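You operate a simulated robot arm through the tools that you are given. There is no shell and no other tool. Be economical: measure what you need, move in short steps, check, and stop when the job is done.

You are at the controls of a simulated two-armed robot. One attempt, no reset.

## Task
Put the square bottle labelled "29" from the top of the window table on top of the clear cup and the square bottle marked "62" on the blue tape roll. Put the 20 mm hose adapter from the top of the window table on the purple tape roll and the 12 mm hose adapter on the top of the sampling bench. The order is free. Set down upright: square bottle, hose adapter.

It is judged by the outcome, as a careful person would: the job done as asked, and still so three seconds after it is handed in. It fails if anything else is knocked over, pushed out of place, dropped, spilled or broken.

## Robot
Two 7-joint arms with two-finger parallel grippers on one trunk, on a base that drives. Base frame: it is fixed to the floor where the robot stands at the start and does not move with it; the origin is under the middle of the robot, x ahead of it, y to its left, z up; the surface under the hand at the start is at about z = 0.9. Units: m, rad, N and s.
The left shoulder is at the start at [0.218, 0.171, 1.027], the right one opposite. Places, roughly: hose adapter [0.75, 1.75, 1]; purple tape roll [0.75, 1.75, 1]; top of the sampling bench [-1.2, 2.1, 0.9]. Payload 4.4 kg a hand.
The TCP of each hand is the grasp point between the finger pads, 0.023 m short of the fingertips. In the tool frame z runs along the fingers and y along their closing line. Largest opening 0.094 m; finger width 0.038, thickness 0.01; the body of the gripper, 0.054 by 0.096 m, starts 0.039 m behind the TCP.
Orientation is that of the tool frame in the base frame, as a unit quaternion [w, x, y, z]. With the fingers straight down and closing along the base's y, the tool's x points along the base's -x, its y along +y and its z along -z.

## Interface
- The arms move only by the tool servo_tool. It takes "left_moves", "right_moves" or both (then of equal length, played together; a hand with none holds still); each is a list of rows, each a list of 6 numbers: the shift along the tool's x, y, z in m, then the turn, a rotation vector about the tool's x, y, z in rad. In form: [[x, y, z, ax, ay, az], ...]. A call has 1 to 12 rows; each row shifts and turns the commanded pose from where the row before left it, along the tool's axes as they then stand. "left_hand" and "right_hand" are, for a hand that has rows, the finger opening in m, from 0 to 0.094, set as the call begins (left out, the last holds). Each row takes 0.2 s and may step no farther than 0.05 m and 0.15 rad from the row before; otherwise, or with a gripper value out of range, the whole call is refused. A pose out of reach is approached as far as the arm can. The call stops where the force on the tool passes 40 N (or 10 N more than at its start, if that is more) or the arm is blocked; 0.2 s more then pass. Each finger travels about 0.072 m/s and halts on what it meets, pressing with about 41 N; the grip force reading is that of the motor and also rises with nothing between the fingers. The clock runs only during rows and for 0.2 s after the last one: add rows that do not move to give the fingers time. It gives the time, the measured TCP pose, the force on the tool (base axes), the opening and the grip force at its end, in the units of the frame above (readings bear some noise), with the torque about the TCP (base axes, N m) and any sound that the robot's microphone picked up, and new pictures: "show" is both (left out), scene, wrist or none (wrist: the cameras of the hands that moved).
- Cameras (640 x 400 px; columns grow to the right, rows downward): "scene" is now at [0.3638, 0.0082, 1.1866]; the picture's right is [0.14, -0.99, 0.00], its down [-0.16, -0.02, -0.99] and it looks along [0.98, 0.14, -0.16] (base axes); focal length 214 px, centre (320, 200). "left" rides on the left gripper at [0.086, -0.016, -0.074] in its tool frame; the picture's right is [0.18, 0.98, 0.00], its down [-0.58, 0.11, -0.81] and it looks along [-0.79, 0.15, 0.59] (tool axes); focal length 243 px, centre (320, 200). "right" rides on the right gripper at [0.086, 0.016, -0.075] in its tool frame; the picture's right is [-0.18, 0.98, 0.00], its down [-0.58, -0.11, -0.81] and it looks along [-0.79, -0.15, 0.59] (tool axes); focal length 243 px, centre (320, 200). There is no depth. A picture from a camera that has moved, and an enlarged one, comes with that camera's place and axes in the base frame and with its lens. The place of the scene camera against the robot may be out by one fixed shift of up to 0.012 m in any direction.
- slide_trunk(by): slides the trunk up (or, below 0, down) by that many m; the arms and the scene camera ride with it, the base frame stays. It gives what a move gives, with no picture.
- base_move(legs): drives the robot by 1 to 6 legs, each [ahead, left, turn to the left] in m, m and rad, along the robot's own axes; the way and the turn of a leg run together, so that a leg with both is an arc; at most 1.5 m and 3.142 rad a leg. The arms and the cameras ride along, it lands a little off, and it stops where it bumps. It gives what a move gives, and a new picture of the scene camera.
- turn_head(pan, tilt): turns the head with the scene camera to pan (to the left, within 1.396 rad either way) and tilt (down, from -0.506 to 1.204), counted from straight ahead of the robot. It gives what a move gives, and a new picture of the scene camera.
- close_up(camera, box): a new picture of the part [left, top, right, bottom] of that camera's present view, enlarged. It takes no simulated time.
- hand_in(): hands the job in; it is judged then, once.

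Go step by step. Nothing tells you exact positions but the pictures and the camera data: compare them with the known pose of the tool, close in by small moves and look again before you grip or let go. The budget is 165 turns and 260 pictures, counting those below and the enlarged ones. Unless the task says otherwise, let go and move clear before handing in, and close with one line.

The tools are called after ">>>" by a JSON object that holds its "fn" and its "kwargs". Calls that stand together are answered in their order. servo_tool: Moves the arms, as the interface text tells. Its arguments: {"type":"object","properties":{"left_moves":{"type":"array"},"left_hand":{"type":"number"},"right_moves":{"type":"array"},"right_hand":{"type":"number"},"show":{"type":"string","enum":["both","scene","wrist","none"]}},"required":[]} The other tools are called the same way: slide_trunk (by) slides the trunk up or down; base_move (legs) drives the base; turn_head (pan, tilt) turns the head that bears the scene camera; close_up (camera, box) takes an enlarged picture of a part of a camera's view; hand_in () hands the job in.

At the start:

```text
time: 0.0
left_tcp_pos: [0.5083, 0.3367, 1.1421]
left_ee_rot: [0.0, 0.0, 1.0, 0.0]
left_wrist_force: [0.6, 0.6, 0.9]
left_moment: [-0.01, 0.03, 0.0]
left_gripper_width: 0.0942
left_gripper_force: 0.1
right_tcp_pos: [0.4415, -0.1257, 1.2029]
right_ee_rot: [0.0, -0.001, 1.0, 0.0]
right_wrist_force: [0.2, 0.3, 0.0]
right_moment: [-0.01, 0.0, 0.02]
right_gripper_width: 0.0941
right_gripper_force: 0.0
trunk travel left (down, up): [-0.05, 0.338]
robot x, y, heading: [0.0023, -0.001, 0.003]
head pan, tilt: [0.138, 0.162]
```

scene: 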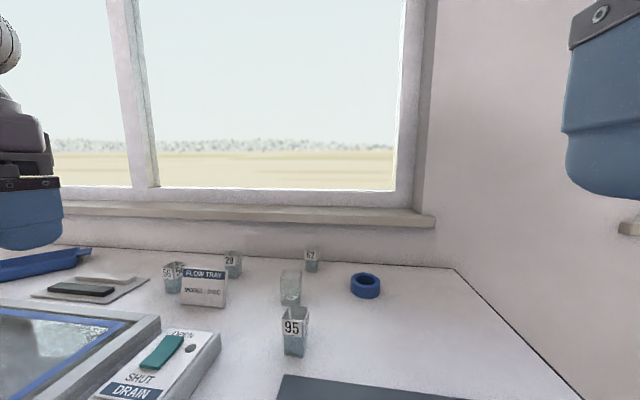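
right: 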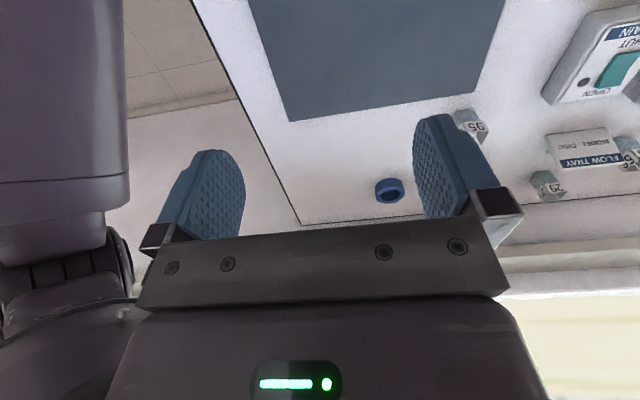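
left: 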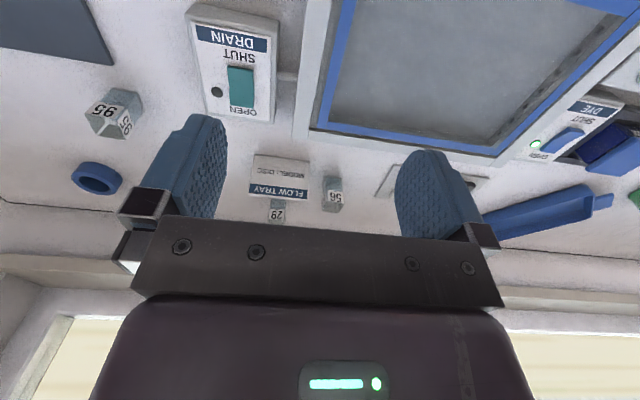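

I see a window table with square bottles, a clear cup and the blue tape roll. I'll enlarge the scene view to read the labels.

>>> {"fn": "close_up", "kwargs": {"camera": "scene", "box": [150, 235, 310, 335]}}

>>> {"fn": "close_up", "kwargs": {"camera": "scene", "box": [260, 235, 420, 335]}}

>>> {"fn": "turn_head", "kwargs": {"pan": 0.8, "tilt": 0.5}}

```text
4.00 times, centred on (230, 285) of scene
camera zoom: at [0.3638, 0.0082, 1.1866], right [0.14, -0.99, 0.0], down [-0.16, -0.02, -0.99], along [0.98, 0.14, -0.16], focal length 858 px, centre (680, -140)
```

zoom: 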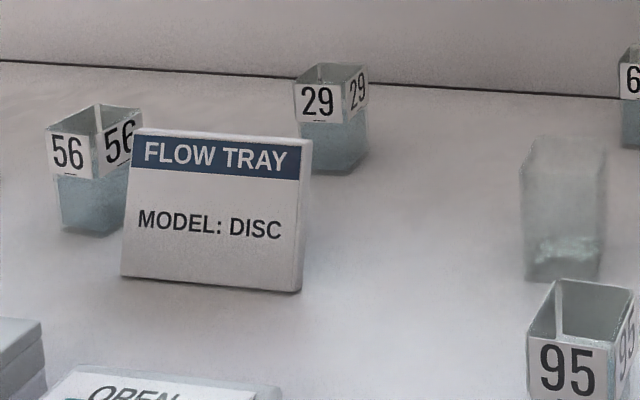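

```text
4.00 times, centred on (340, 285) of scene
camera zoom: at [0.3638, 0.0082, 1.1866], right [0.14, -0.99, 0.0], down [-0.16, -0.02, -0.99], along [0.98, 0.14, -0.16], focal length 858 px, centre (240, -140)
```

zoom: 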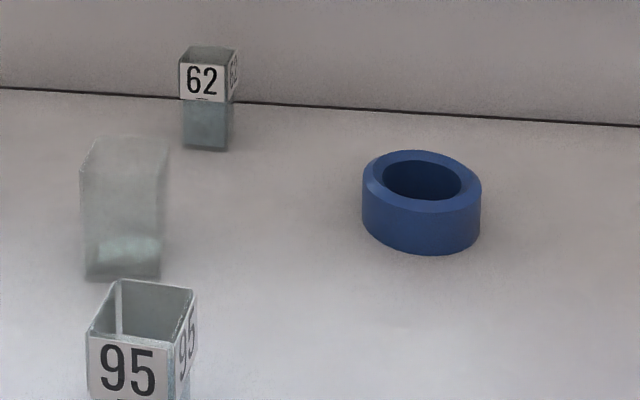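

```text
time: 1.0
left_tcp_pos: [0.5072, 0.3368, 1.1422]
left_ee_rot: [0.0, 0.0, 1.0, 0.0]
left_wrist_force: [-0.8, 0.4, -0.3]
left_moment: [0.01, 0.0, 0.02]
left_gripper_width: 0.0941
left_gripper_force: 0.2
right_tcp_pos: [0.4422, -0.1248, 1.2038]
right_ee_rot: [0.0, 0.0, 1.0, 0.0]
right_wrist_force: [-0.2, 0.1, 0.4]
right_moment: [-0.01, 0.02, -0.01]
right_gripper_width: 0.0941
right_gripper_force: 0.1
trunk travel left (down, up): [-0.05, 0.338]
robot x, y, heading: [-0.0041, -0.0026, 0.002]
head pan, tilt: [0.799, 0.499]
camera scene: at [0.3353, 0.0606, 1.1553], right [0.72, -0.7, 0.0], down [-0.33, -0.34, -0.88], along [0.61, 0.63, -0.48], focal length 214 px, centre (320, 200)
```

scene: 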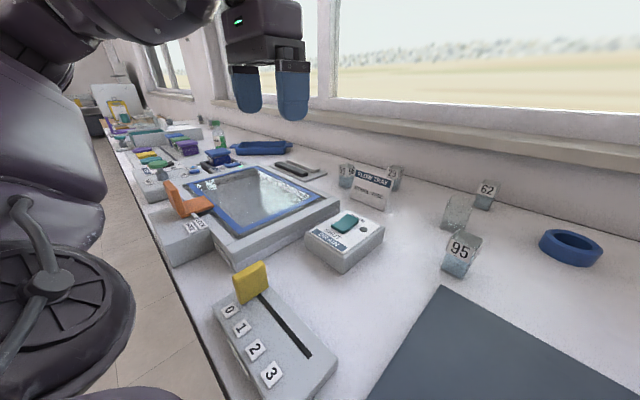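

Bottles 29, 62, the cup and blue roll are all near the robot (around x 0.75–0.9). I'll look closer with the left wrist camera and the turned head.

>>> {"fn": "close_up", "kwargs": {"camera": "left", "box": [60, 70, 380, 270]}}

>>> {"fn": "close_up", "kwargs": {"camera": "scene", "box": [330, 150, 650, 350]}}

>>> {"fn": "close_up", "kwargs": {"camera": "scene", "box": [80, 70, 320, 220]}}

```text
2.00 times, centred on (220, 170) of left
camera zoom: at [0.4212, 0.3225, 1.2167], right [-0.18, 0.98, 0.0], down [0.58, 0.11, 0.81], along [0.79, 0.15, -0.59], focal length 485 px, centre (520, 260)
```

zoom: 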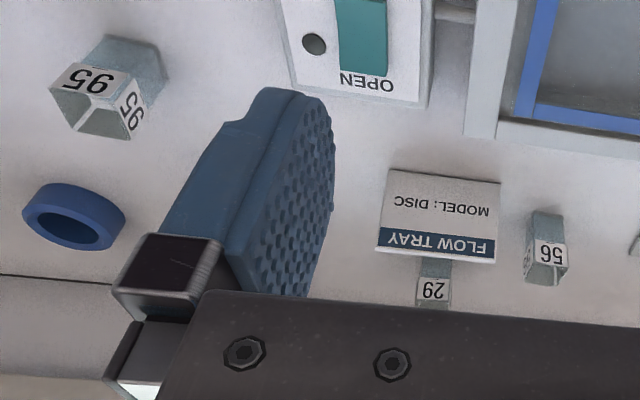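

```text
refused: 650 is not a number from 0 to 640
```

```text
2.67 times, centred on (200, 145) of scene
camera zoom: at [0.3353, 0.0606, 1.1553], right [0.72, -0.7, 0.0], down [-0.33, -0.34, -0.88], along [0.61, 0.63, -0.48], focal length 572 px, centre (640, 347)
```

zoom: 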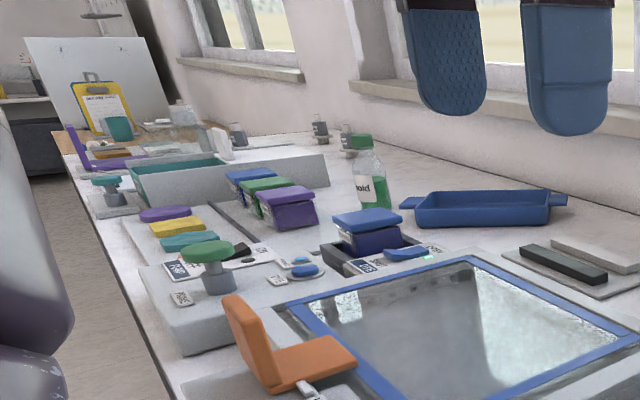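

I'll bring the left hand forward at a safe height over the bottles to measure them from above.

>>> {"fn": "servo_tool", "kwargs": {"left_moves": [[-0.04, -0.03, 0, 0, 0, 0], [-0.04, -0.03, 0, 0, 0, 0], [-0.04, -0.03, 0, 0, 0, 0], [-0.03, -0.03, 0, 0, 0, 0], [0, 0, 0, 0, 0, 0]], "show": "wrist"}}

>>> {"fn": "turn_head", "kwargs": {"pan": 0.2, "tilt": 0.5}}

```text
time: 2.2
left_tcp_pos: [0.6554, 0.218, 1.1424]
left_ee_rot: [0.001, -0.001, 1.0, -0.001]
left_wrist_force: [0.4, -0.3, 0.1]
left_moment: [-0.01, 0.03, 0.0]
left_gripper_width: 0.0939
left_gripper_force: 0.0
right_tcp_pos: [0.4413, -0.1237, 1.2041]
right_ee_rot: [0.001, 0.001, 1.0, -0.001]
right_wrist_force: [-0.1, -0.3, -0.2]
right_moment: [0.02, 0.0, 0.02]
right_gripper_width: 0.0939
right_gripper_force: 0.0
trunk travel left (down, up): [-0.05, 0.338]
robot x, y, heading: [0.0009, 0.0017, -0.001]
head pan, tilt: [0.799, 0.499]
camera left: at [0.5689, 0.2035, 1.217], right [-0.18, 0.98, 0.0], down [0.58, 0.11, 0.81], along [0.79, 0.15, -0.59], focal length 243 px, centre (320, 200)
```

left: 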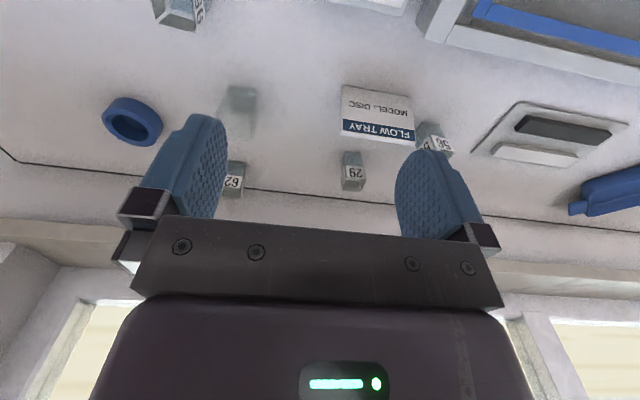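

```text
time: 3.2
left_tcp_pos: [0.6573, 0.2185, 1.1403]
left_ee_rot: [0.001, 0.0, 1.0, 0.0]
left_wrist_force: [0.0, -0.2, 0.3]
left_moment: [-0.03, 0.0, -0.01]
left_gripper_width: 0.094
left_gripper_force: 0.1
right_tcp_pos: [0.443, -0.125, 1.2042]
right_ee_rot: [0.001, 0.0, 1.0, 0.0]
right_wrist_force: [1.4, 0.1, -0.5]
right_moment: [0.02, 0.02, -0.04]
right_gripper_width: 0.0941
right_gripper_force: 0.0
trunk travel left (down, up): [-0.05, 0.338]
robot x, y, heading: [0.0016, -0.0021, -0.003]
head pan, tilt: [0.201, 0.499]
camera scene: at [0.361, 0.0136, 1.1553], right [0.2, -0.98, 0.0], down [-0.47, -0.1, -0.88], along [0.86, 0.18, -0.48], focal length 214 px, centre (320, 200)
```

scene: 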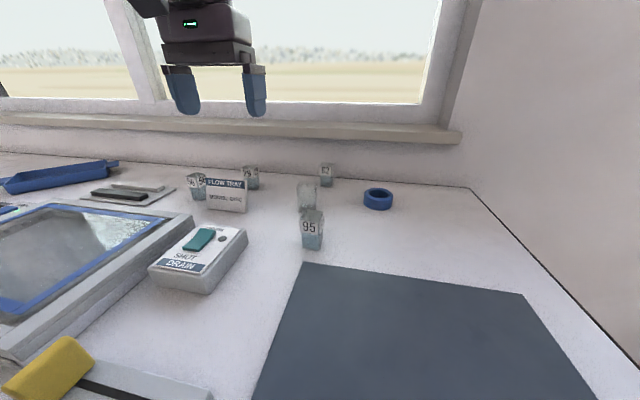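

>>> {"fn": "close_up", "kwargs": {"camera": "left", "box": [200, 60, 440, 210]}}

>>> {"fn": "close_up", "kwargs": {"camera": "scene", "box": [220, 140, 420, 265]}}

```text
2.67 times, centred on (320, 135) of left
camera zoom: at [0.57, 0.2038, 1.2158], right [-0.18, 0.98, 0.0], down [0.58, 0.11, 0.81], along [0.79, 0.15, -0.59], focal length 647 px, centre (320, 373)
```

zoom: 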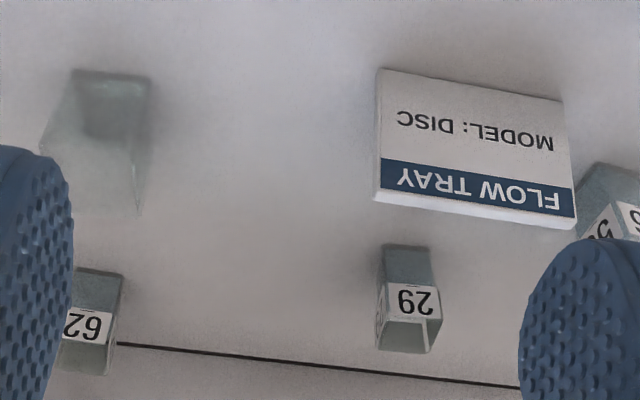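

```text
3.20 times, centred on (320, 202) of scene
camera zoom: at [0.361, 0.0136, 1.1553], right [0.2, -0.98, 0.0], down [-0.47, -0.1, -0.88], along [0.86, 0.18, -0.48], focal length 686 px, centre (320, 192)
```

zoom: 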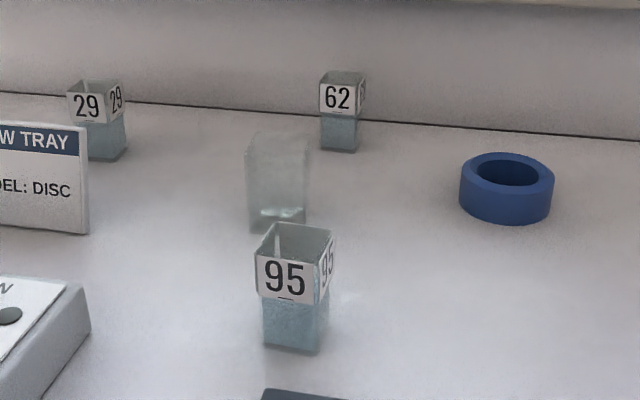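

The bottles are about 35 mm square and 62 mm tall; the cup looks clear and tapered. I move the left hand sideways to look into the cup.

>>> {"fn": "servo_tool", "kwargs": {"left_moves": [[0.01, -0.03, 0.0, 0, 0, 0], [0.01, -0.03, 0, 0, 0, 0], [0.01, -0.03, 0, 0, 0, 0], [0, 0, 0, 0, 0, 0]], "show": "none"}}

>>> {"fn": "close_up", "kwargs": {"camera": "left", "box": [230, 0, 430, 125]}}

>>> {"fn": "close_up", "kwargs": {"camera": "scene", "box": [280, 160, 360, 210]}}

```text
time: 4.2
left_tcp_pos: [0.6281, 0.1299, 1.1427]
left_ee_rot: [0.001, 0.0, 1.0, 0.0]
left_wrist_force: [-0.4, 0.4, -0.4]
left_moment: [0.02, -0.02, -0.01]
left_gripper_width: 0.094
left_gripper_force: 0.0
right_tcp_pos: [0.4414, -0.1238, 1.2034]
right_ee_rot: [0.001, 0.0, 1.0, 0.001]
right_wrist_force: [-0.2, 0.4, 0.3]
right_moment: [0.01, -0.01, 0.02]
right_gripper_width: 0.094
right_gripper_force: 0.0
trunk travel left (down, up): [-0.05, 0.338]
robot x, y, heading: [0.0027, -0.0005, -0.001]
head pan, tilt: [0.201, 0.499]
```

```text
3.20 times, centred on (330, 62) of left
camera zoom: at [0.5415, 0.1142, 1.2167], right [-0.19, 0.98, 0.0], down [0.58, 0.11, 0.81], along [0.79, 0.15, -0.59], focal length 776 px, centre (288, 640)
```

zoom: 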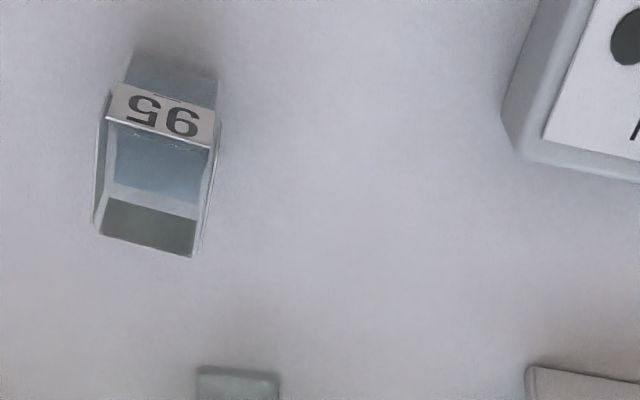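

```text
8.00 times, centred on (320, 185) of scene
camera zoom: at [0.3603, 0.0138, 1.1557], right [0.2, -0.98, 0.0], down [-0.47, -0.1, -0.88], along [0.86, 0.18, -0.48], focal length 1716 px, centre (320, 320)
```

zoom: 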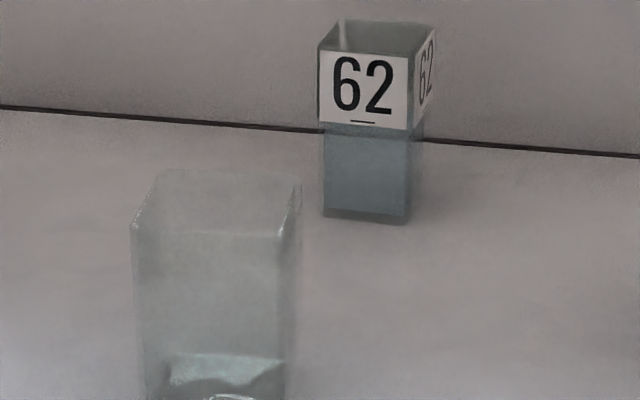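

>>> {"fn": "close_up", "kwargs": {"camera": "left", "box": [260, 100, 380, 175]}}

>>> {"fn": "close_up", "kwargs": {"camera": "scene", "box": [285, 175, 333, 215]}}

```text
5.33 times, centred on (320, 138) of left
camera zoom: at [0.5415, 0.1142, 1.2167], right [-0.19, 0.98, 0.0], down [0.58, 0.11, 0.81], along [0.79, 0.15, -0.59], focal length 1294 px, centre (320, 533)
```

zoom: 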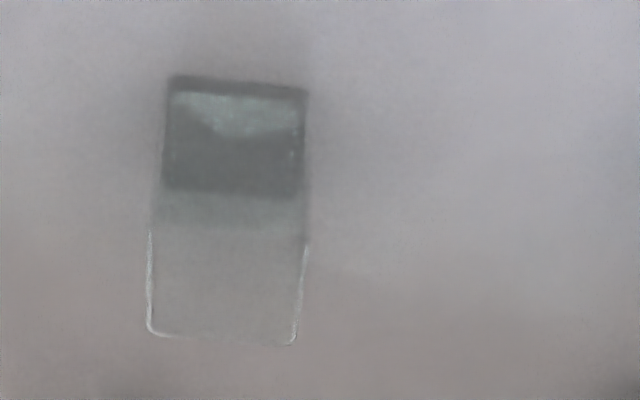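

```text
10.00 times, centred on (309, 195) of scene
camera zoom: at [0.3603, 0.0138, 1.1557], right [0.2, -0.98, 0.0], down [-0.47, -0.1, -0.88], along [0.86, 0.18, -0.48], focal length 2145 px, centre (430, 250)
```

zoom: 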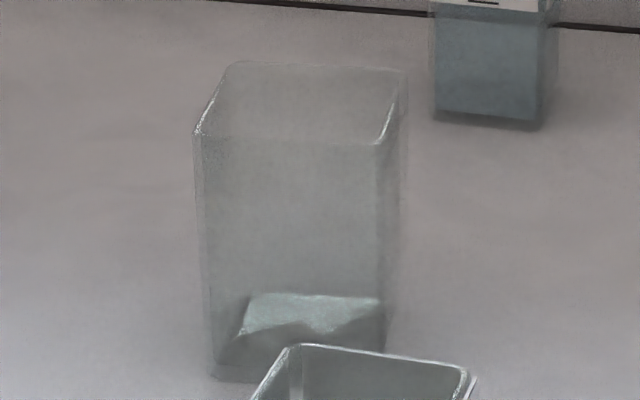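

The cup looks about 39 mm square and 65 mm tall. I need to know whether its top is open, so I tilt the hand to look down on it.

>>> {"fn": "servo_tool", "kwargs": {"left_moves": [[-0.025, 0, 0, 0, 0.15, 0], [-0.025, 0, 0, 0, 0.15, 0], [0, 0, 0, 0, 0.15, 0], [0, 0, 0, 0, 0.15, 0], [0, 0, 0, 0, 0, 0]], "show": "wrist"}}

>>> {"fn": "close_up", "kwargs": {"camera": "left", "box": [240, 100, 400, 200]}}

```text
time: 5.4
left_tcp_pos: [0.6372, 0.1854, 1.1274]
left_ee_rot: [-0.296, -0.001, 0.955, -0.002]
left_wrist_force: [-0.1, -0.8, 0.0]
left_moment: [0.0, 0.01, -0.02]
left_gripper_width: 0.0941
left_gripper_force: 0.0
left hand out of reach, approached as far as the arm can: row 1, 2, 3, 4
right_tcp_pos: [0.4426, -0.1259, 1.2024]
right_ee_rot: [0.0, 0.0, 1.0, 0.0]
right_wrist_force: [0.2, 0.0, -0.4]
right_moment: [0.03, 0.02, -0.01]
right_gripper_width: 0.0939
right_gripper_force: 0.0
trunk travel left (down, up): [-0.05, 0.338]
robot x, y, heading: [-0.0011, -0.0005, -0.0]
head pan, tilt: [0.201, 0.499]
camera left: at [0.6068, 0.1713, 1.2389], right [-0.15, 0.98, 0.1], down [0.93, 0.11, 0.34], along [0.32, 0.15, -0.94], focal length 243 px, centre (320, 200)
```

left: 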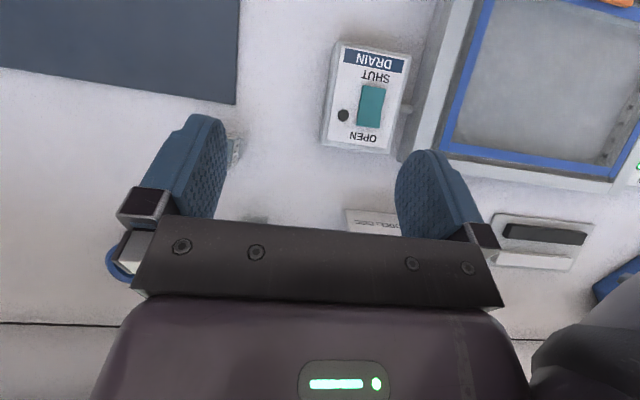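

```text
4.00 times, centred on (320, 150) of left
camera zoom: at [0.6068, 0.1713, 1.2389], right [-0.15, 0.98, 0.1], down [0.93, 0.11, 0.34], along [0.32, 0.15, -0.94], focal length 970 px, centre (320, 400)
```

zoom: 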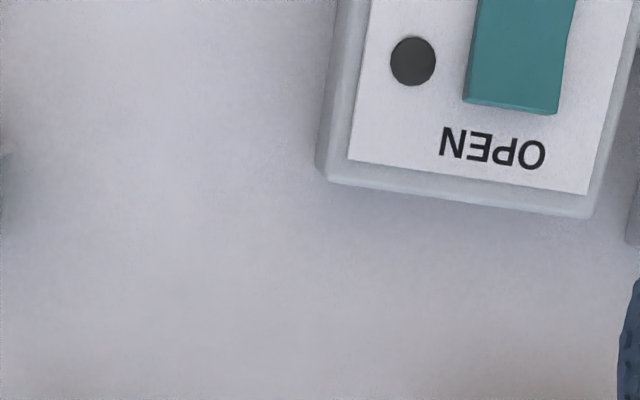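

The reach limit blocks that view. I'll undo the tilt and raise the trunk instead, so that the head camera looks steeply down into the cup.

>>> {"fn": "servo_tool", "kwargs": {"left_moves": [[0.0, 0, 0, 0, -0.15, 0], [0, 0, 0, 0, -0.15, 0], [0, 0, 0, 0, -0.15, 0], [0, 0, 0, 0, -0.15, 0], [0.0, 0.03, 0, 0, 0, 0], [0.0, 0.04, 0, 0, 0, 0], [0.0, 0.04, 0, 0, 0, 0], [0.0, 0.04, 0, 0, 0, 0]], "show": "none"}}

>>> {"fn": "slide_trunk", "kwargs": {"by": 0.33}}

>>> {"fn": "turn_head", "kwargs": {"pan": 0.2, "tilt": 0.8}}

>>> {"fn": "close_up", "kwargs": {"camera": "scene", "box": [200, 100, 440, 250]}}

```text
time: 7.2
left_tcp_pos: [0.6351, 0.3386, 1.1293]
left_ee_rot: [0.0, 0.0, 1.0, 0.0]
left_wrist_force: [0.8, -0.9, -0.7]
left_moment: [0.0, -0.02, 0.01]
left_gripper_width: 0.094
left_gripper_force: 0.2
right_tcp_pos: [0.4422, -0.1233, 1.2028]
right_ee_rot: [0.0, 0.0, 1.0, 0.0]
right_wrist_force: [-0.6, 1.1, 0.4]
right_moment: [-0.05, -0.01, 0.0]
right_gripper_width: 0.0942
right_gripper_force: 0.1
trunk travel left (down, up): [-0.05, 0.338]
robot x, y, heading: [-0.001, 0.0001, -0.003]
head pan, tilt: [0.201, 0.499]
```

```text
time: 10.5
left_tcp_pos: [0.5667, 0.337, 1.5557]
left_ee_rot: [0.089, -0.002, 0.996, 0.0]
left_wrist_force: [0.5, 0.3, 0.4]
left_moment: [-0.04, 0.0, -0.02]
left_gripper_width: 0.0939
left_gripper_force: 0.1
right_tcp_pos: [0.4415, -0.1239, 1.5325]
right_ee_rot: [-0.001, 0.0, 1.0, 0.0]
right_wrist_force: [0.5, 0.7, 0.1]
right_moment: [0.0, 0.03, 0.02]
right_gripper_width: 0.094
right_gripper_force: 0.0
trunk travel left (down, up): [-0.38, 0.008]
robot x, y, heading: [-0.0006, -0.0011, 0.005]
head pan, tilt: [0.201, 0.499]
```

```text
time: 11.3
left_tcp_pos: [0.5665, 0.3364, 1.5557]
left_ee_rot: [0.088, -0.001, 0.996, -0.001]
left_wrist_force: [-0.3, -0.3, -0.5]
left_moment: [-0.01, 0.03, 0.02]
left_gripper_width: 0.094
left_gripper_force: 0.1
right_tcp_pos: [0.4415, -0.1246, 1.5332]
right_ee_rot: [0.0, 0.0, 1.0, 0.0]
right_wrist_force: [0.2, -0.1, -0.8]
right_moment: [0.0, 0.02, 0.0]
right_gripper_width: 0.094
right_gripper_force: 0.0
trunk travel left (down, up): [-0.38, 0.008]
robot x, y, heading: [0.0009, 0.0018, 0.0]
head pan, tilt: [0.201, 0.799]
camera scene: at [0.1335, 0.0115, 1.4981], right [0.2, -0.98, 0.0], down [-0.7, -0.14, -0.7], along [0.68, 0.14, -0.72], focal length 214 px, centre (320, 200)
```

scene: 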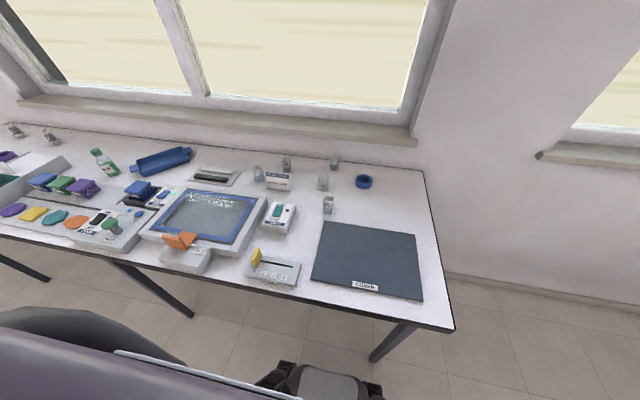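

```text
2.67 times, centred on (320, 175) of scene
camera zoom: at [0.1335, 0.0115, 1.4981], right [0.2, -0.98, 0.0], down [-0.7, -0.14, -0.7], along [0.68, 0.14, -0.72], focal length 572 px, centre (320, 267)
```

zoom: 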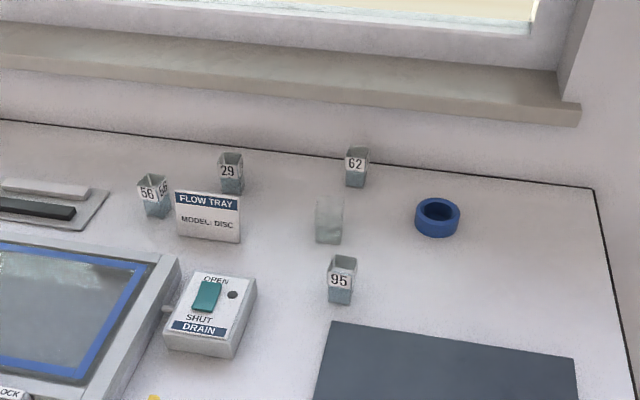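

>>> {"fn": "close_up", "kwargs": {"camera": "scene", "box": [305, 168, 341, 194]}}

>>> {"fn": "close_up", "kwargs": {"camera": "right", "box": [200, 0, 640, 230]}}

```text
15.38 times, centred on (323, 181) of scene
camera zoom: at [0.1335, 0.0115, 1.4981], right [0.2, -0.98, 0.0], down [-0.7, -0.14, -0.7], along [0.68, 0.14, -0.72], focal length 3300 px, centre (274, 492)
```

zoom: 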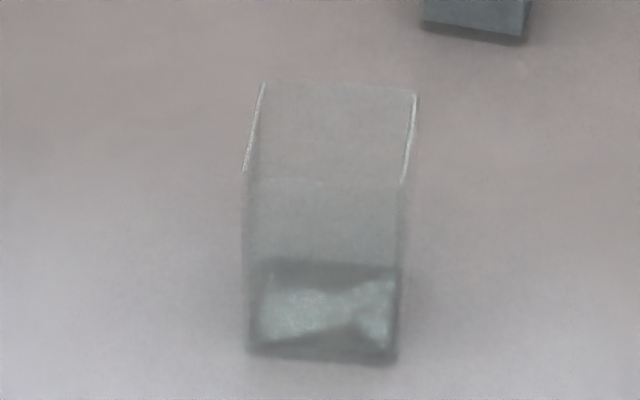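

```text
1.45 times, centred on (420, 115) of right
camera zoom: at [0.356, -0.1087, 1.6059], right [0.18, 0.98, 0.0], down [0.58, -0.11, 0.81], along [0.79, -0.15, -0.59], focal length 353 px, centre (174, 324)
```

zoom: 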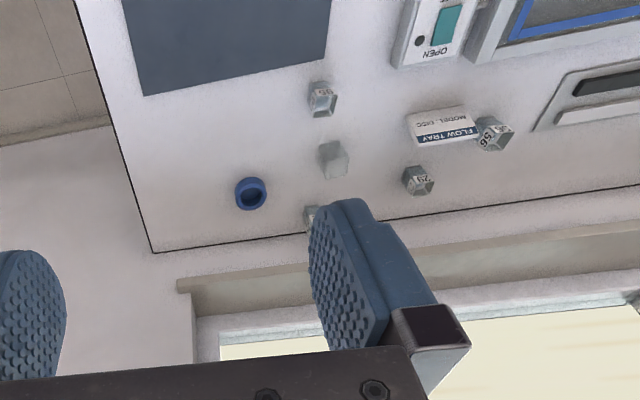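

The cup top looks like a flat clear surface or thin rim; I'll set bottle 29 turned about 45° so it holds either way. Trunk back down.

>>> {"fn": "slide_trunk", "kwargs": {"by": -0.33}}

>>> {"fn": "turn_head", "kwargs": {"pan": 0.3, "tilt": 0.5}}

```text
time: 14.5
left_tcp_pos: [0.5644, 0.3358, 1.2277]
left_ee_rot: [0.09, 0.0, 0.996, -0.001]
left_wrist_force: [-0.1, -0.6, -0.2]
left_moment: [0.02, -0.01, 0.03]
left_gripper_width: 0.0938
left_gripper_force: 0.1
right_tcp_pos: [0.4404, -0.1243, 1.2044]
right_ee_rot: [0.0, 0.0, 1.0, 0.001]
right_wrist_force: [0.8, 0.1, -0.2]
right_moment: [-0.01, -0.01, 0.01]
right_gripper_width: 0.0941
right_gripper_force: 0.1
trunk travel left (down, up): [-0.05, 0.338]
robot x, y, heading: [0.0001, 0.0014, 0.001]
head pan, tilt: [0.201, 0.799]
```

```text
time: 15.3
left_tcp_pos: [0.5662, 0.3373, 1.2267]
left_ee_rot: [0.088, -0.001, 0.996, -0.001]
left_wrist_force: [-0.3, 0.2, -0.4]
left_moment: [0.01, 0.02, -0.01]
left_gripper_width: 0.0938
left_gripper_force: 0.1
right_tcp_pos: [0.4424, -0.1238, 1.2027]
right_ee_rot: [0.0, 0.0, 1.0, 0.0]
right_wrist_force: [-0.3, 0.5, 0.0]
right_moment: [0.01, 0.01, -0.01]
right_gripper_width: 0.094
right_gripper_force: 0.1
trunk travel left (down, up): [-0.05, 0.338]
robot x, y, heading: [-0.0004, 0.0005, 0.001]
head pan, tilt: [0.3, 0.499]
camera scene: at [0.3588, 0.0223, 1.1552], right [0.3, -0.96, 0.0], down [-0.46, -0.14, -0.88], along [0.84, 0.26, -0.48], focal length 214 px, centre (320, 200)
```

scene: 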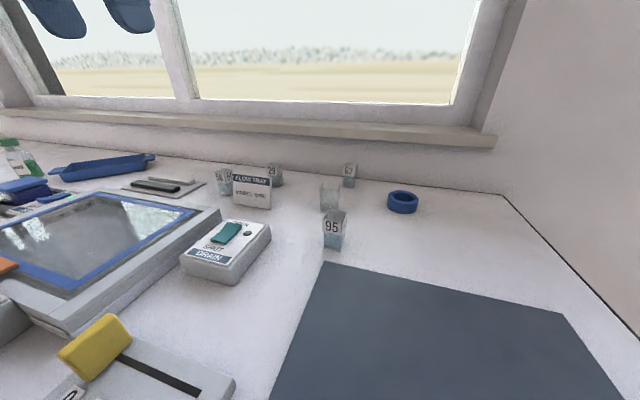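

>>> {"fn": "servo_tool", "kwargs": {"left_moves": [[0, 0, 0, 0, 0.088, 0], [0, 0, 0, 0, 0.088, 0], [-0.045, -0.005, 0.02, 0, 0, 0], [-0.045, -0.005, 0.02, 0, 0, 0], [-0.045, -0.005, 0.02, 0, 0, 0], [-0.04, -0.005, 0.02, 0, 0, 0], [0, 0, 0.02, 0, 0, 0], [0, 0, 0, 0, 0, 0]], "show": "wrist"}}

>>> {"fn": "close_up", "kwargs": {"camera": "left", "box": [200, 80, 440, 230]}}

```text
time: 17.1
left_tcp_pos: [0.7414, 0.3167, 1.1274]
left_ee_rot: [0.001, -0.001, 1.0, 0.0]
left_wrist_force: [-0.3, 0.1, -0.3]
left_moment: [0.01, 0.01, 0.02]
left_gripper_width: 0.0943
left_gripper_force: 0.1
right_tcp_pos: [0.4408, -0.1252, 1.2031]
right_ee_rot: [0.0, 0.0, 1.0, 0.001]
right_wrist_force: [-0.7, -0.8, -0.5]
right_moment: [0.0, 0.01, -0.03]
right_gripper_width: 0.0937
right_gripper_force: 0.1
trunk travel left (down, up): [-0.05, 0.338]
robot x, y, heading: [0.0012, -0.0005, 0.001]
head pan, tilt: [0.3, 0.499]
camera left: at [0.6552, 0.3018, 1.201], right [-0.18, 0.98, 0.0], down [0.58, 0.11, 0.81], along [0.79, 0.15, -0.59], focal length 243 px, centre (320, 200)
```

left: 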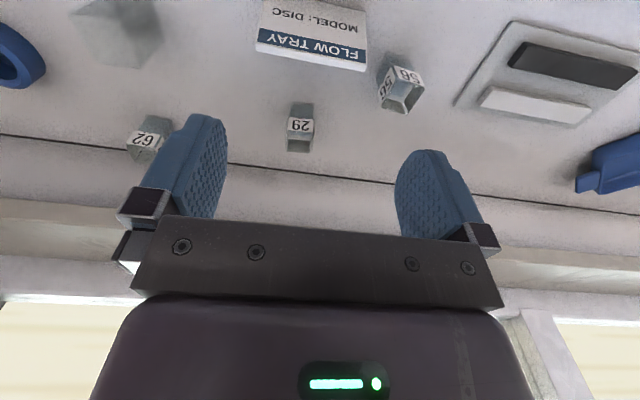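

```text
2.67 times, centred on (320, 155) of left
camera zoom: at [0.6552, 0.3018, 1.201], right [-0.18, 0.98, 0.0], down [0.58, 0.11, 0.81], along [0.79, 0.15, -0.59], focal length 647 px, centre (320, 320)
```

zoom: 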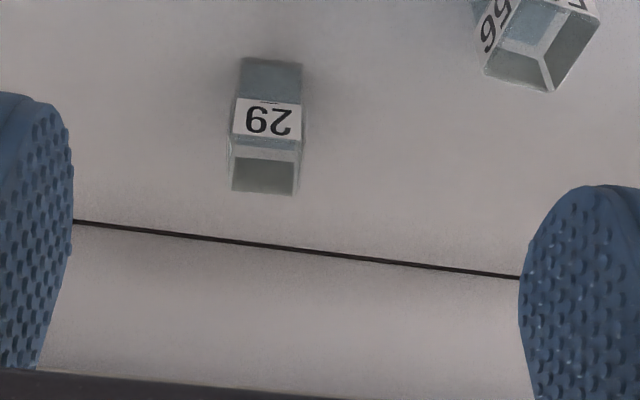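

Bottle 29 sits at about (0.858, 0.314). I move over it, then part way down and check.

>>> {"fn": "servo_tool", "kwargs": {"left_moves": [[-0.04, -0.001, 0, 0, 0, -0.045], [-0.04, -0.001, 0, 0, 0, -0.045], [-0.037, 0.006, 0, 0, 0, 0], [0, 0, 0.04, 0, 0, 0], [0, 0, 0.04, 0, 0, 0], [0, 0, 0.03, 0, 0, 0], [0, 0, 0, 0, 0, 0]]}}

```text
time: 18.7
left_tcp_pos: [0.8135, 0.336, 1.0124]
left_ee_rot: [0.001, -0.046, 0.999, -0.001]
left_wrist_force: [-0.1, -0.2, -0.7]
left_moment: [0.0, -0.01, -0.01]
left_gripper_width: 0.0939
left_gripper_force: 0.0
left hand out of reach, approached as far as the arm can: row 2, 3
right_tcp_pos: [0.4414, -0.1229, 1.2033]
right_ee_rot: [0.0, 0.0, 1.0, 0.0]
right_wrist_force: [-0.2, -0.9, 0.7]
right_moment: [0.0, 0.03, -0.03]
right_gripper_width: 0.0938
right_gripper_force: 0.0
trunk travel left (down, up): [-0.05, 0.338]
robot x, y, heading: [-0.0003, 0.0003, 0.002]
head pan, tilt: [0.3, 0.499]
camera scene: at [0.3585, 0.0222, 1.1554], right [0.3, -0.96, 0.0], down [-0.46, -0.14, -0.88], along [0.84, 0.26, -0.48], focal length 214 px, centre (320, 200)
camera left: at [0.7274, 0.3147, 1.0877], right [-0.27, 0.96, 0.0], down [0.57, 0.16, 0.81], along [0.78, 0.22, -0.59], focal length 243 px, centre (320, 200)
```

scene: 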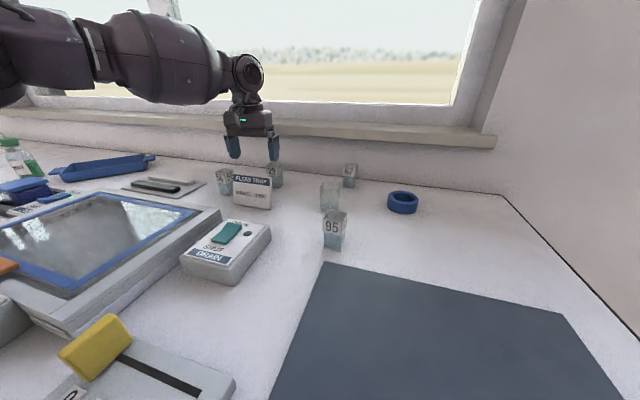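
left: 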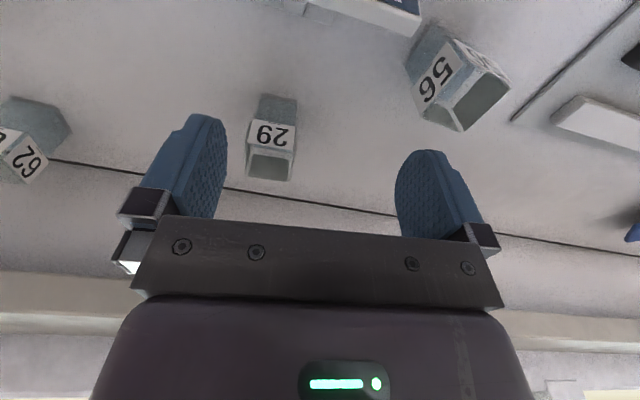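

The arm is at its reach limit at this height; raising the trunk puts the shoulder level with the wrist and extends reach.

>>> {"fn": "slide_trunk", "kwargs": {"by": 0.12}}

>>> {"fn": "servo_tool", "kwargs": {"left_moves": [[0, 0, 0.03, 0, 0, 0], [0, 0, 0.04, 0, 0, 0], [-0.03, -0.015, 0.03, 0, 0, 0], [-0.018, -0.01, 0, 0, 0, 0], [0, 0, 0, 0, 0, 0]]}}

```text
time: 20.2
left_tcp_pos: [0.7238, 0.3386, 1.3247]
left_ee_rot: [0.151, -0.046, 0.987, -0.007]
left_wrist_force: [0.8, 1.0, -0.9]
left_moment: [-0.02, 0.01, 0.01]
left_gripper_width: 0.0941
left_gripper_force: 0.0
right_tcp_pos: [0.4442, -0.1237, 1.3211]
right_ee_rot: [-0.002, 0.0, 1.0, 0.0]
right_wrist_force: [0.9, -0.9, -0.6]
right_moment: [-0.01, -0.01, 0.0]
right_gripper_width: 0.0942
right_gripper_force: 0.1
trunk travel left (down, up): [-0.17, 0.218]
robot x, y, heading: [-0.0009, -0.0, -0.0]
head pan, tilt: [0.3, 0.499]
```

```text
time: 21.4
left_tcp_pos: [0.7545, 0.3321, 1.2277]
left_ee_rot: [0.154, -0.047, 0.987, -0.008]
left_wrist_force: [1.4, -0.2, -0.6]
left_moment: [0.0, -0.02, -0.01]
left_gripper_width: 0.0938
left_gripper_force: 0.1
left hand out of reach, approached as far as the arm can: row 3, 4
right_tcp_pos: [0.4424, -0.124, 1.3229]
right_ee_rot: [-0.001, 0.0, 1.0, 0.0]
right_wrist_force: [-0.5, -0.8, -0.2]
right_moment: [0.0, 0.02, 0.04]
right_gripper_width: 0.0942
right_gripper_force: 0.0
trunk travel left (down, up): [-0.17, 0.218]
robot x, y, heading: [0.0015, 0.0027, 0.001]
head pan, tilt: [0.3, 0.499]
camera scene: at [0.2421, 0.0224, 1.3031], right [0.3, -0.96, 0.0], down [-0.46, -0.14, -0.88], along [0.84, 0.26, -0.48], focal length 214 px, centre (320, 200)
camera left: at [0.6507, 0.3103, 1.2727], right [-0.26, 0.96, -0.09], down [0.3, 0.16, 0.94], along [0.92, 0.22, -0.33], focal length 243 px, centre (320, 200)
```

scene: 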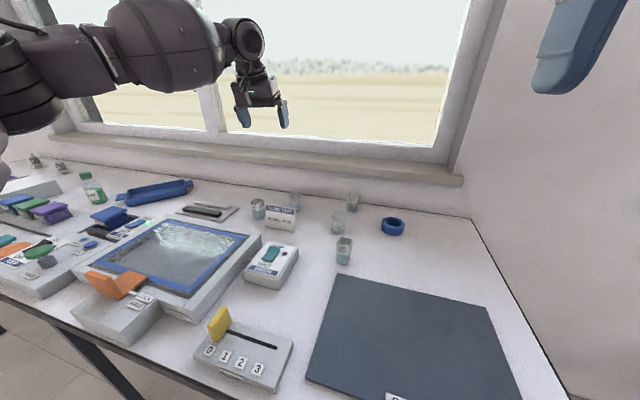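
left: 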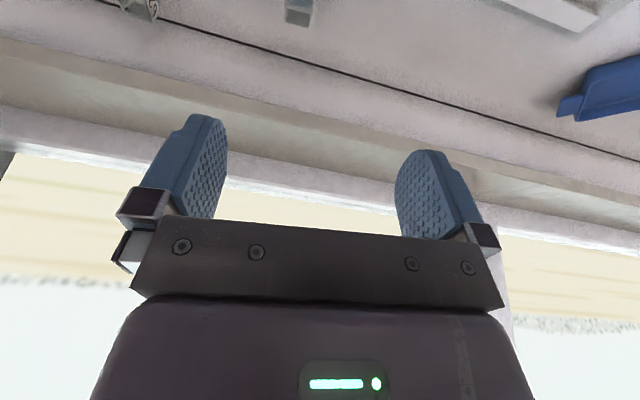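

Raising the trunk also leans it back, so that was the wrong way. I retract the hand, lower the trunk again and then drive a little closer.

>>> {"fn": "servo_tool", "kwargs": {"left_moves": [[0.03, 0, 0, 0, 0.1, 0], [0.03, 0, 0, 0, 0.1, 0], [0.03, 0, 0, 0, 0.1, 0], [0.03, 0, 0, 0, 0, 0], [0.03, 0, 0, 0, 0, 0], [0, 0, -0.04, 0, 0, 0.08], [0, 0, -0.04, 0, 0, 0], [0, 0, 0, 0, 0, 0]], "show": "none"}}

>>> {"fn": "slide_trunk", "kwargs": {"by": -0.12}}

>>> {"fn": "turn_head", "kwargs": {"pan": 0.0, "tilt": 1.2}}

```text
time: 23.2
left_tcp_pos: [0.6045, 0.322, 1.2865]
left_ee_rot: [0.003, -0.004, 1.0, -0.013]
left_wrist_force: [-0.3, -0.2, -0.2]
left_moment: [0.01, -0.01, -0.01]
left_gripper_width: 0.0941
left_gripper_force: 0.1
right_tcp_pos: [0.444, -0.1248, 1.323]
right_ee_rot: [-0.001, 0.0, 1.0, 0.0]
right_wrist_force: [0.6, 0.3, 0.4]
right_moment: [-0.02, -0.04, -0.02]
right_gripper_width: 0.0937
right_gripper_force: 0.2
trunk travel left (down, up): [-0.17, 0.218]
robot x, y, heading: [-0.0003, -0.0044, -0.001]
head pan, tilt: [0.3, 0.499]
```

```text
time: 24.7
left_tcp_pos: [0.6037, 0.321, 1.17]
left_ee_rot: [0.007, -0.005, 1.0, -0.014]
left_wrist_force: [0.1, 0.3, -0.1]
left_moment: [-0.03, -0.03, -0.02]
left_gripper_width: 0.094
left_gripper_force: 0.1
right_tcp_pos: [0.4395, -0.1255, 1.2046]
right_ee_rot: [0.001, 0.0, 1.0, 0.0]
right_wrist_force: [-0.7, 0.7, 0.3]
right_moment: [-0.01, -0.02, -0.01]
right_gripper_width: 0.0938
right_gripper_force: 0.0
trunk travel left (down, up): [-0.05, 0.338]
robot x, y, heading: [0.0019, -0.0004, 0.0]
head pan, tilt: [0.3, 0.499]
```

```text
time: 25.8
left_tcp_pos: [0.6054, 0.3211, 1.1683]
left_ee_rot: [0.004, -0.005, 1.0, -0.014]
left_wrist_force: [0.9, 0.6, -0.6]
left_moment: [0.02, 0.02, -0.02]
left_gripper_width: 0.094
left_gripper_force: 0.0
right_tcp_pos: [0.4407, -0.125, 1.2048]
right_ee_rot: [0.0, 0.0, 1.0, 0.001]
right_wrist_force: [-0.2, 0.4, -0.4]
right_moment: [0.02, 0.02, -0.01]
right_gripper_width: 0.0939
right_gripper_force: 0.1
trunk travel left (down, up): [-0.05, 0.338]
robot x, y, heading: [-0.0022, 0.0011, -0.0]
head pan, tilt: [0.0, 1.201]
camera scene: at [0.3278, -0.0046, 1.1016], right [0.0, -1.0, 0.0], down [-0.93, 0.0, -0.36], along [0.36, 0.0, -0.93], focal length 214 px, centre (320, 200)
```

scene: 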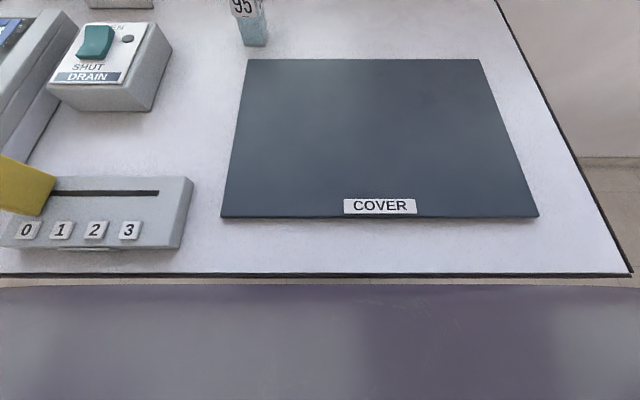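

The chest is nearly at the table edge, so no driving closer. Near the surface the point is within reach, so I come in lower, straightening the hand first.

>>> {"fn": "servo_tool", "kwargs": {"left_moves": [[-0.04, 0, 0.01, -0.028, 0.008, 0], [-0.045, 0, 0.02, 0, 0, 0], [-0.045, 0, 0.03, 0, 0, 0], [-0.045, -0.003, 0.04, 0, 0, -0.04], [-0.02, -0.004, 0.04, 0, 0, -0.04], [-0.01, 0.0, 0.03, 0, 0, 0], [0, 0, 0, 0, 0, 0]], "show": "wrist"}}

```text
refused: row 3 steps farther than a row can; nothing moved
```

>>> {"fn": "servo_tool", "kwargs": {"left_moves": [[-0.04, 0, 0.01, -0.028, 0.008, 0], [-0.045, 0, 0.02, 0, 0, 0], [-0.04, 0, 0.03, 0, 0, 0], [-0.03, -0.003, 0.035, 0, 0, -0.04], [-0.03, -0.004, 0.035, 0, 0, -0.04], [-0.02, 0.0, 0.04, 0, 0, 0], [0, 0, 0, 0, 0, 0]], "show": "wrist"}}

```text
time: 27.4
left_tcp_pos: [0.8098, 0.3209, 1.0001]
left_ee_rot: [0.003, -0.044, 0.999, -0.001]
left_wrist_force: [0.3, 0.2, 0.0]
left_moment: [-0.03, -0.02, 0.03]
left_gripper_width: 0.0939
left_gripper_force: 0.0
right_tcp_pos: [0.4405, -0.1237, 1.2043]
right_ee_rot: [0.001, 0.001, 1.0, 0.0]
right_wrist_force: [-1.1, 0.5, -0.2]
right_moment: [0.01, 0.0, -0.01]
right_gripper_width: 0.0939
right_gripper_force: 0.0
trunk travel left (down, up): [-0.05, 0.338]
robot x, y, heading: [-0.001, -0.001, 0.001]
head pan, tilt: [0.0, 1.201]
camera left: at [0.7246, 0.2991, 1.0744], right [-0.27, 0.96, 0.0], down [0.57, 0.16, 0.81], along [0.78, 0.22, -0.59], focal length 243 px, centre (320, 200)
```

left: 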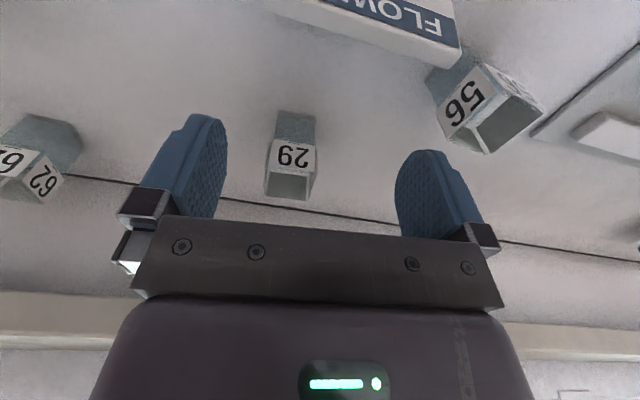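

>>> {"fn": "close_up", "kwargs": {"camera": "left", "box": [240, 90, 360, 210]}}

```text
3.33 times, centred on (300, 150) of left
camera zoom: at [0.7246, 0.2991, 1.0744], right [-0.27, 0.96, 0.0], down [0.57, 0.16, 0.81], along [0.78, 0.22, -0.59], focal length 809 px, centre (387, 367)
```

zoom: 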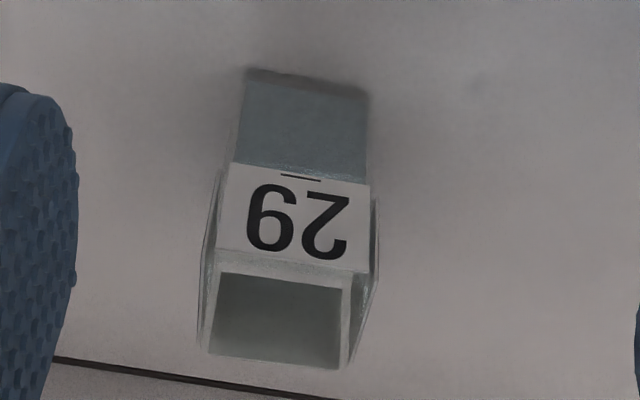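

>>> {"fn": "servo_tool", "kwargs": {"left_moves": [[-0.02, -0.011, 0.02, 0, 0, 0], [-0.02, 0, 0.02, 0, 0, 0], [-0.009, 0, 0.024, 0, 0, 0], [0, 0, 0, 0, 0, 0]], "show": "wrist"}}

```text
time: 28.4
left_tcp_pos: [0.8439, 0.3226, 0.9572]
left_ee_rot: [0.0, -0.045, 0.999, 0.0]
left_wrist_force: [0.7, 0.7, -0.5]
left_moment: [-0.01, 0.04, 0.01]
left_gripper_width: 0.094
left_gripper_force: 0.0
left hand out of reach, approached as far as the arm can: row 2, 3
right_tcp_pos: [0.4432, -0.1235, 1.2019]
right_ee_rot: [0.0, 0.0, 1.0, 0.0]
right_wrist_force: [-0.1, 0.6, 0.1]
right_moment: [-0.01, 0.01, -0.02]
right_gripper_width: 0.0941
right_gripper_force: 0.1
trunk travel left (down, up): [-0.05, 0.338]
robot x, y, heading: [-0.0021, 0.0011, -0.004]
head pan, tilt: [0.0, 1.201]
camera left: at [0.7601, 0.3009, 1.0328], right [-0.27, 0.96, 0.0], down [0.57, 0.16, 0.81], along [0.78, 0.22, -0.59], focal length 243 px, centre (320, 200)
```

left: 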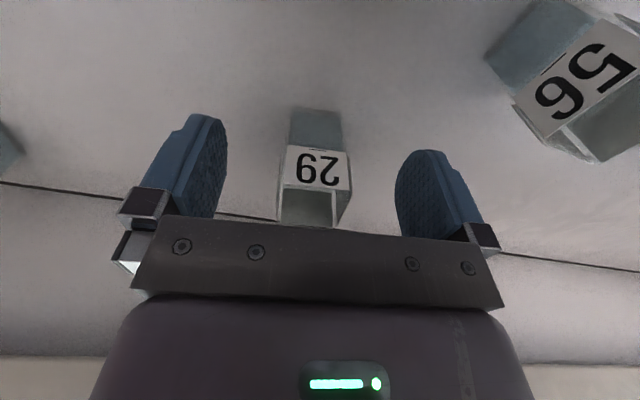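

>>> {"fn": "servo_tool", "kwargs": {"left_moves": [[0, -0.008, 0.01, 0, 0, 0], [0, 0, 0.012, 0, 0, 0], [-0.01, 0, 0, 0, 0, 0], [0, 0, 0, 0, 0, 0]], "show": "wrist"}}

```text
time: 29.4
left_tcp_pos: [0.8439, 0.322, 0.938]
left_ee_rot: [0.0, -0.044, 0.999, 0.0]
left_wrist_force: [0.6, 0.1, -0.5]
left_moment: [-0.02, 0.02, -0.04]
left_gripper_width: 0.0942
left_gripper_force: 0.1
left hand out of reach, approached as far as the arm can: row 1, 3
right_tcp_pos: [0.442, -0.1251, 1.2032]
right_ee_rot: [0.0, 0.0, 1.0, 0.0]
right_wrist_force: [-0.1, -0.5, -0.1]
right_moment: [-0.05, 0.02, 0.02]
right_gripper_width: 0.094
right_gripper_force: 0.0
trunk travel left (down, up): [-0.05, 0.338]
robot x, y, heading: [0.0005, 0.002, 0.001]
head pan, tilt: [0.0, 1.201]
camera left: at [0.7589, 0.299, 1.0125], right [-0.27, 0.96, 0.0], down [0.57, 0.16, 0.81], along [0.78, 0.22, -0.59], focal length 243 px, centre (320, 200)
```

left: 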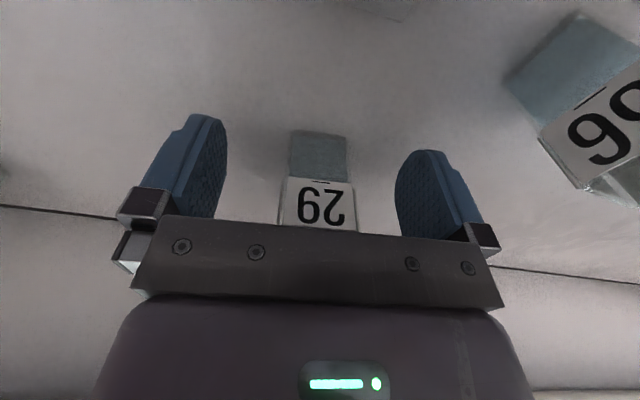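

The arm tops out about 16 mm short. I lift the hand clear and nudge the base forward 4 cm (the chest is above the table level).

>>> {"fn": "servo_tool", "kwargs": {"left_moves": [[0.01, 0, -0.03, 0, 0, 0], [0.01, 0, -0.04, 0, 0, 0], [0.0, 0, -0.03, 0, 0, 0], [0, 0, 0, 0, 0, 0]], "show": "none"}}

>>> {"fn": "base_move", "kwargs": {"legs": [[0.04, 0, 0]]}}

```text
time: 30.4
left_tcp_pos: [0.8246, 0.3207, 1.0384]
left_ee_rot: [-0.001, -0.044, 0.999, 0.0]
left_wrist_force: [-0.2, -0.1, 0.8]
left_moment: [-0.02, -0.02, -0.03]
left_gripper_width: 0.0941
left_gripper_force: 0.0
right_tcp_pos: [0.4417, -0.1242, 1.2029]
right_ee_rot: [0.0, 0.001, 1.0, 0.0]
right_wrist_force: [-0.3, -0.2, 0.1]
right_moment: [0.0, 0.03, -0.03]
right_gripper_width: 0.094
right_gripper_force: 0.0
trunk travel left (down, up): [-0.05, 0.338]
robot x, y, heading: [-0.0005, 0.0009, 0.001]
head pan, tilt: [0.0, 1.201]
```

```text
time: 31.3
left_tcp_pos: [0.8628, 0.3199, 1.0392]
left_ee_rot: [0.0, -0.044, 0.999, 0.0]
left_wrist_force: [0.9, -0.4, -0.6]
left_moment: [0.02, 0.03, -0.01]
left_gripper_width: 0.094
left_gripper_force: 0.0
right_tcp_pos: [0.481, -0.1257, 1.2037]
right_ee_rot: [0.0, 0.0, 1.0, 0.0]
right_wrist_force: [0.0, 0.6, -0.8]
right_moment: [0.01, 0.02, -0.01]
right_gripper_width: 0.0942
right_gripper_force: 0.1
trunk travel left (down, up): [-0.05, 0.338]
robot x, y, heading: [0.0351, -0.001, 0.001]
head pan, tilt: [0.0, 1.201]
camera scene: at [0.3667, -0.0047, 1.1016], right [0.0, -1.0, 0.0], down [-0.93, 0.0, -0.36], along [0.36, 0.0, -0.93], focal length 214 px, centre (320, 200)
```

scene: 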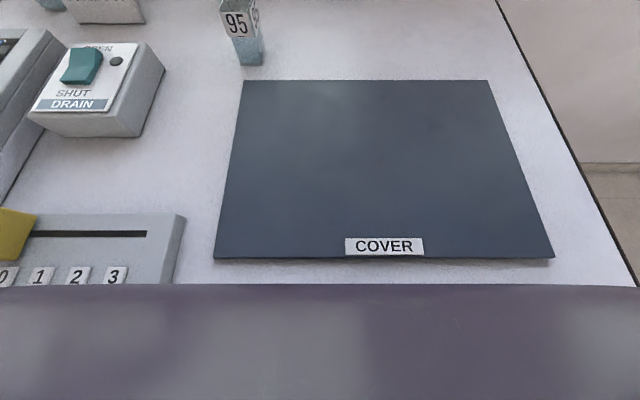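

The base moved without a bump and the hand is over bottle 29. I go down around it.

>>> {"fn": "servo_tool", "kwargs": {"left_moves": [[0.003, -0.005, 0.03, 0, 0, 0], [0, 0, 0.035, 0, 0, 0], [0, 0, 0.038, 0, 0, 0], [0, 0, 0, 0, 0, 0]]}}

```text
time: 32.3
left_tcp_pos: [0.8588, 0.3166, 0.9383]
left_ee_rot: [0.001, -0.044, 0.999, -0.001]
left_wrist_force: [0.4, -0.6, 0.3]
left_moment: [0.04, 0.03, -0.01]
left_gripper_width: 0.094
left_gripper_force: 0.0
right_tcp_pos: [0.481, -0.1253, 1.2042]
right_ee_rot: [0.001, -0.001, 1.0, 0.0]
right_wrist_force: [0.4, -0.4, -0.5]
right_moment: [-0.01, -0.04, 0.01]
right_gripper_width: 0.0942
right_gripper_force: 0.1
trunk travel left (down, up): [-0.05, 0.338]
robot x, y, heading: [0.0393, 0.0, -0.003]
head pan, tilt: [0.0, 1.201]
camera scene: at [0.3659, -0.0048, 1.1019], right [0.0, -1.0, 0.0], down [-0.93, 0.0, -0.36], along [0.36, 0.0, -0.93], focal length 214 px, centre (320, 200)
camera left: at [0.7738, 0.2934, 1.0117], right [-0.27, 0.96, 0.0], down [0.57, 0.16, 0.81], along [0.78, 0.22, -0.59], focal length 243 px, centre (320, 200)
```

scene: 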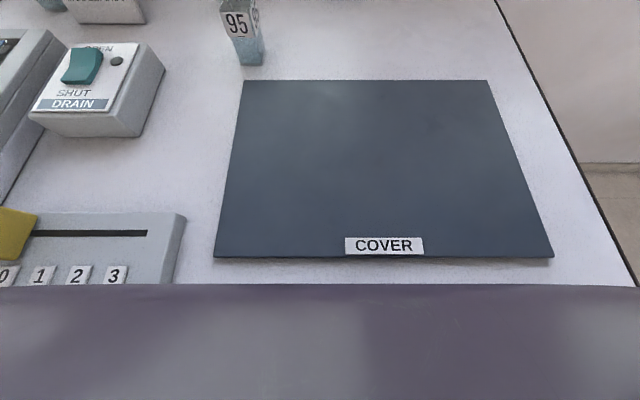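
left: 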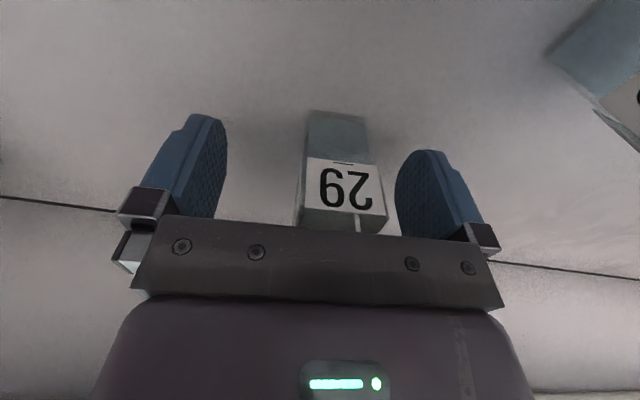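

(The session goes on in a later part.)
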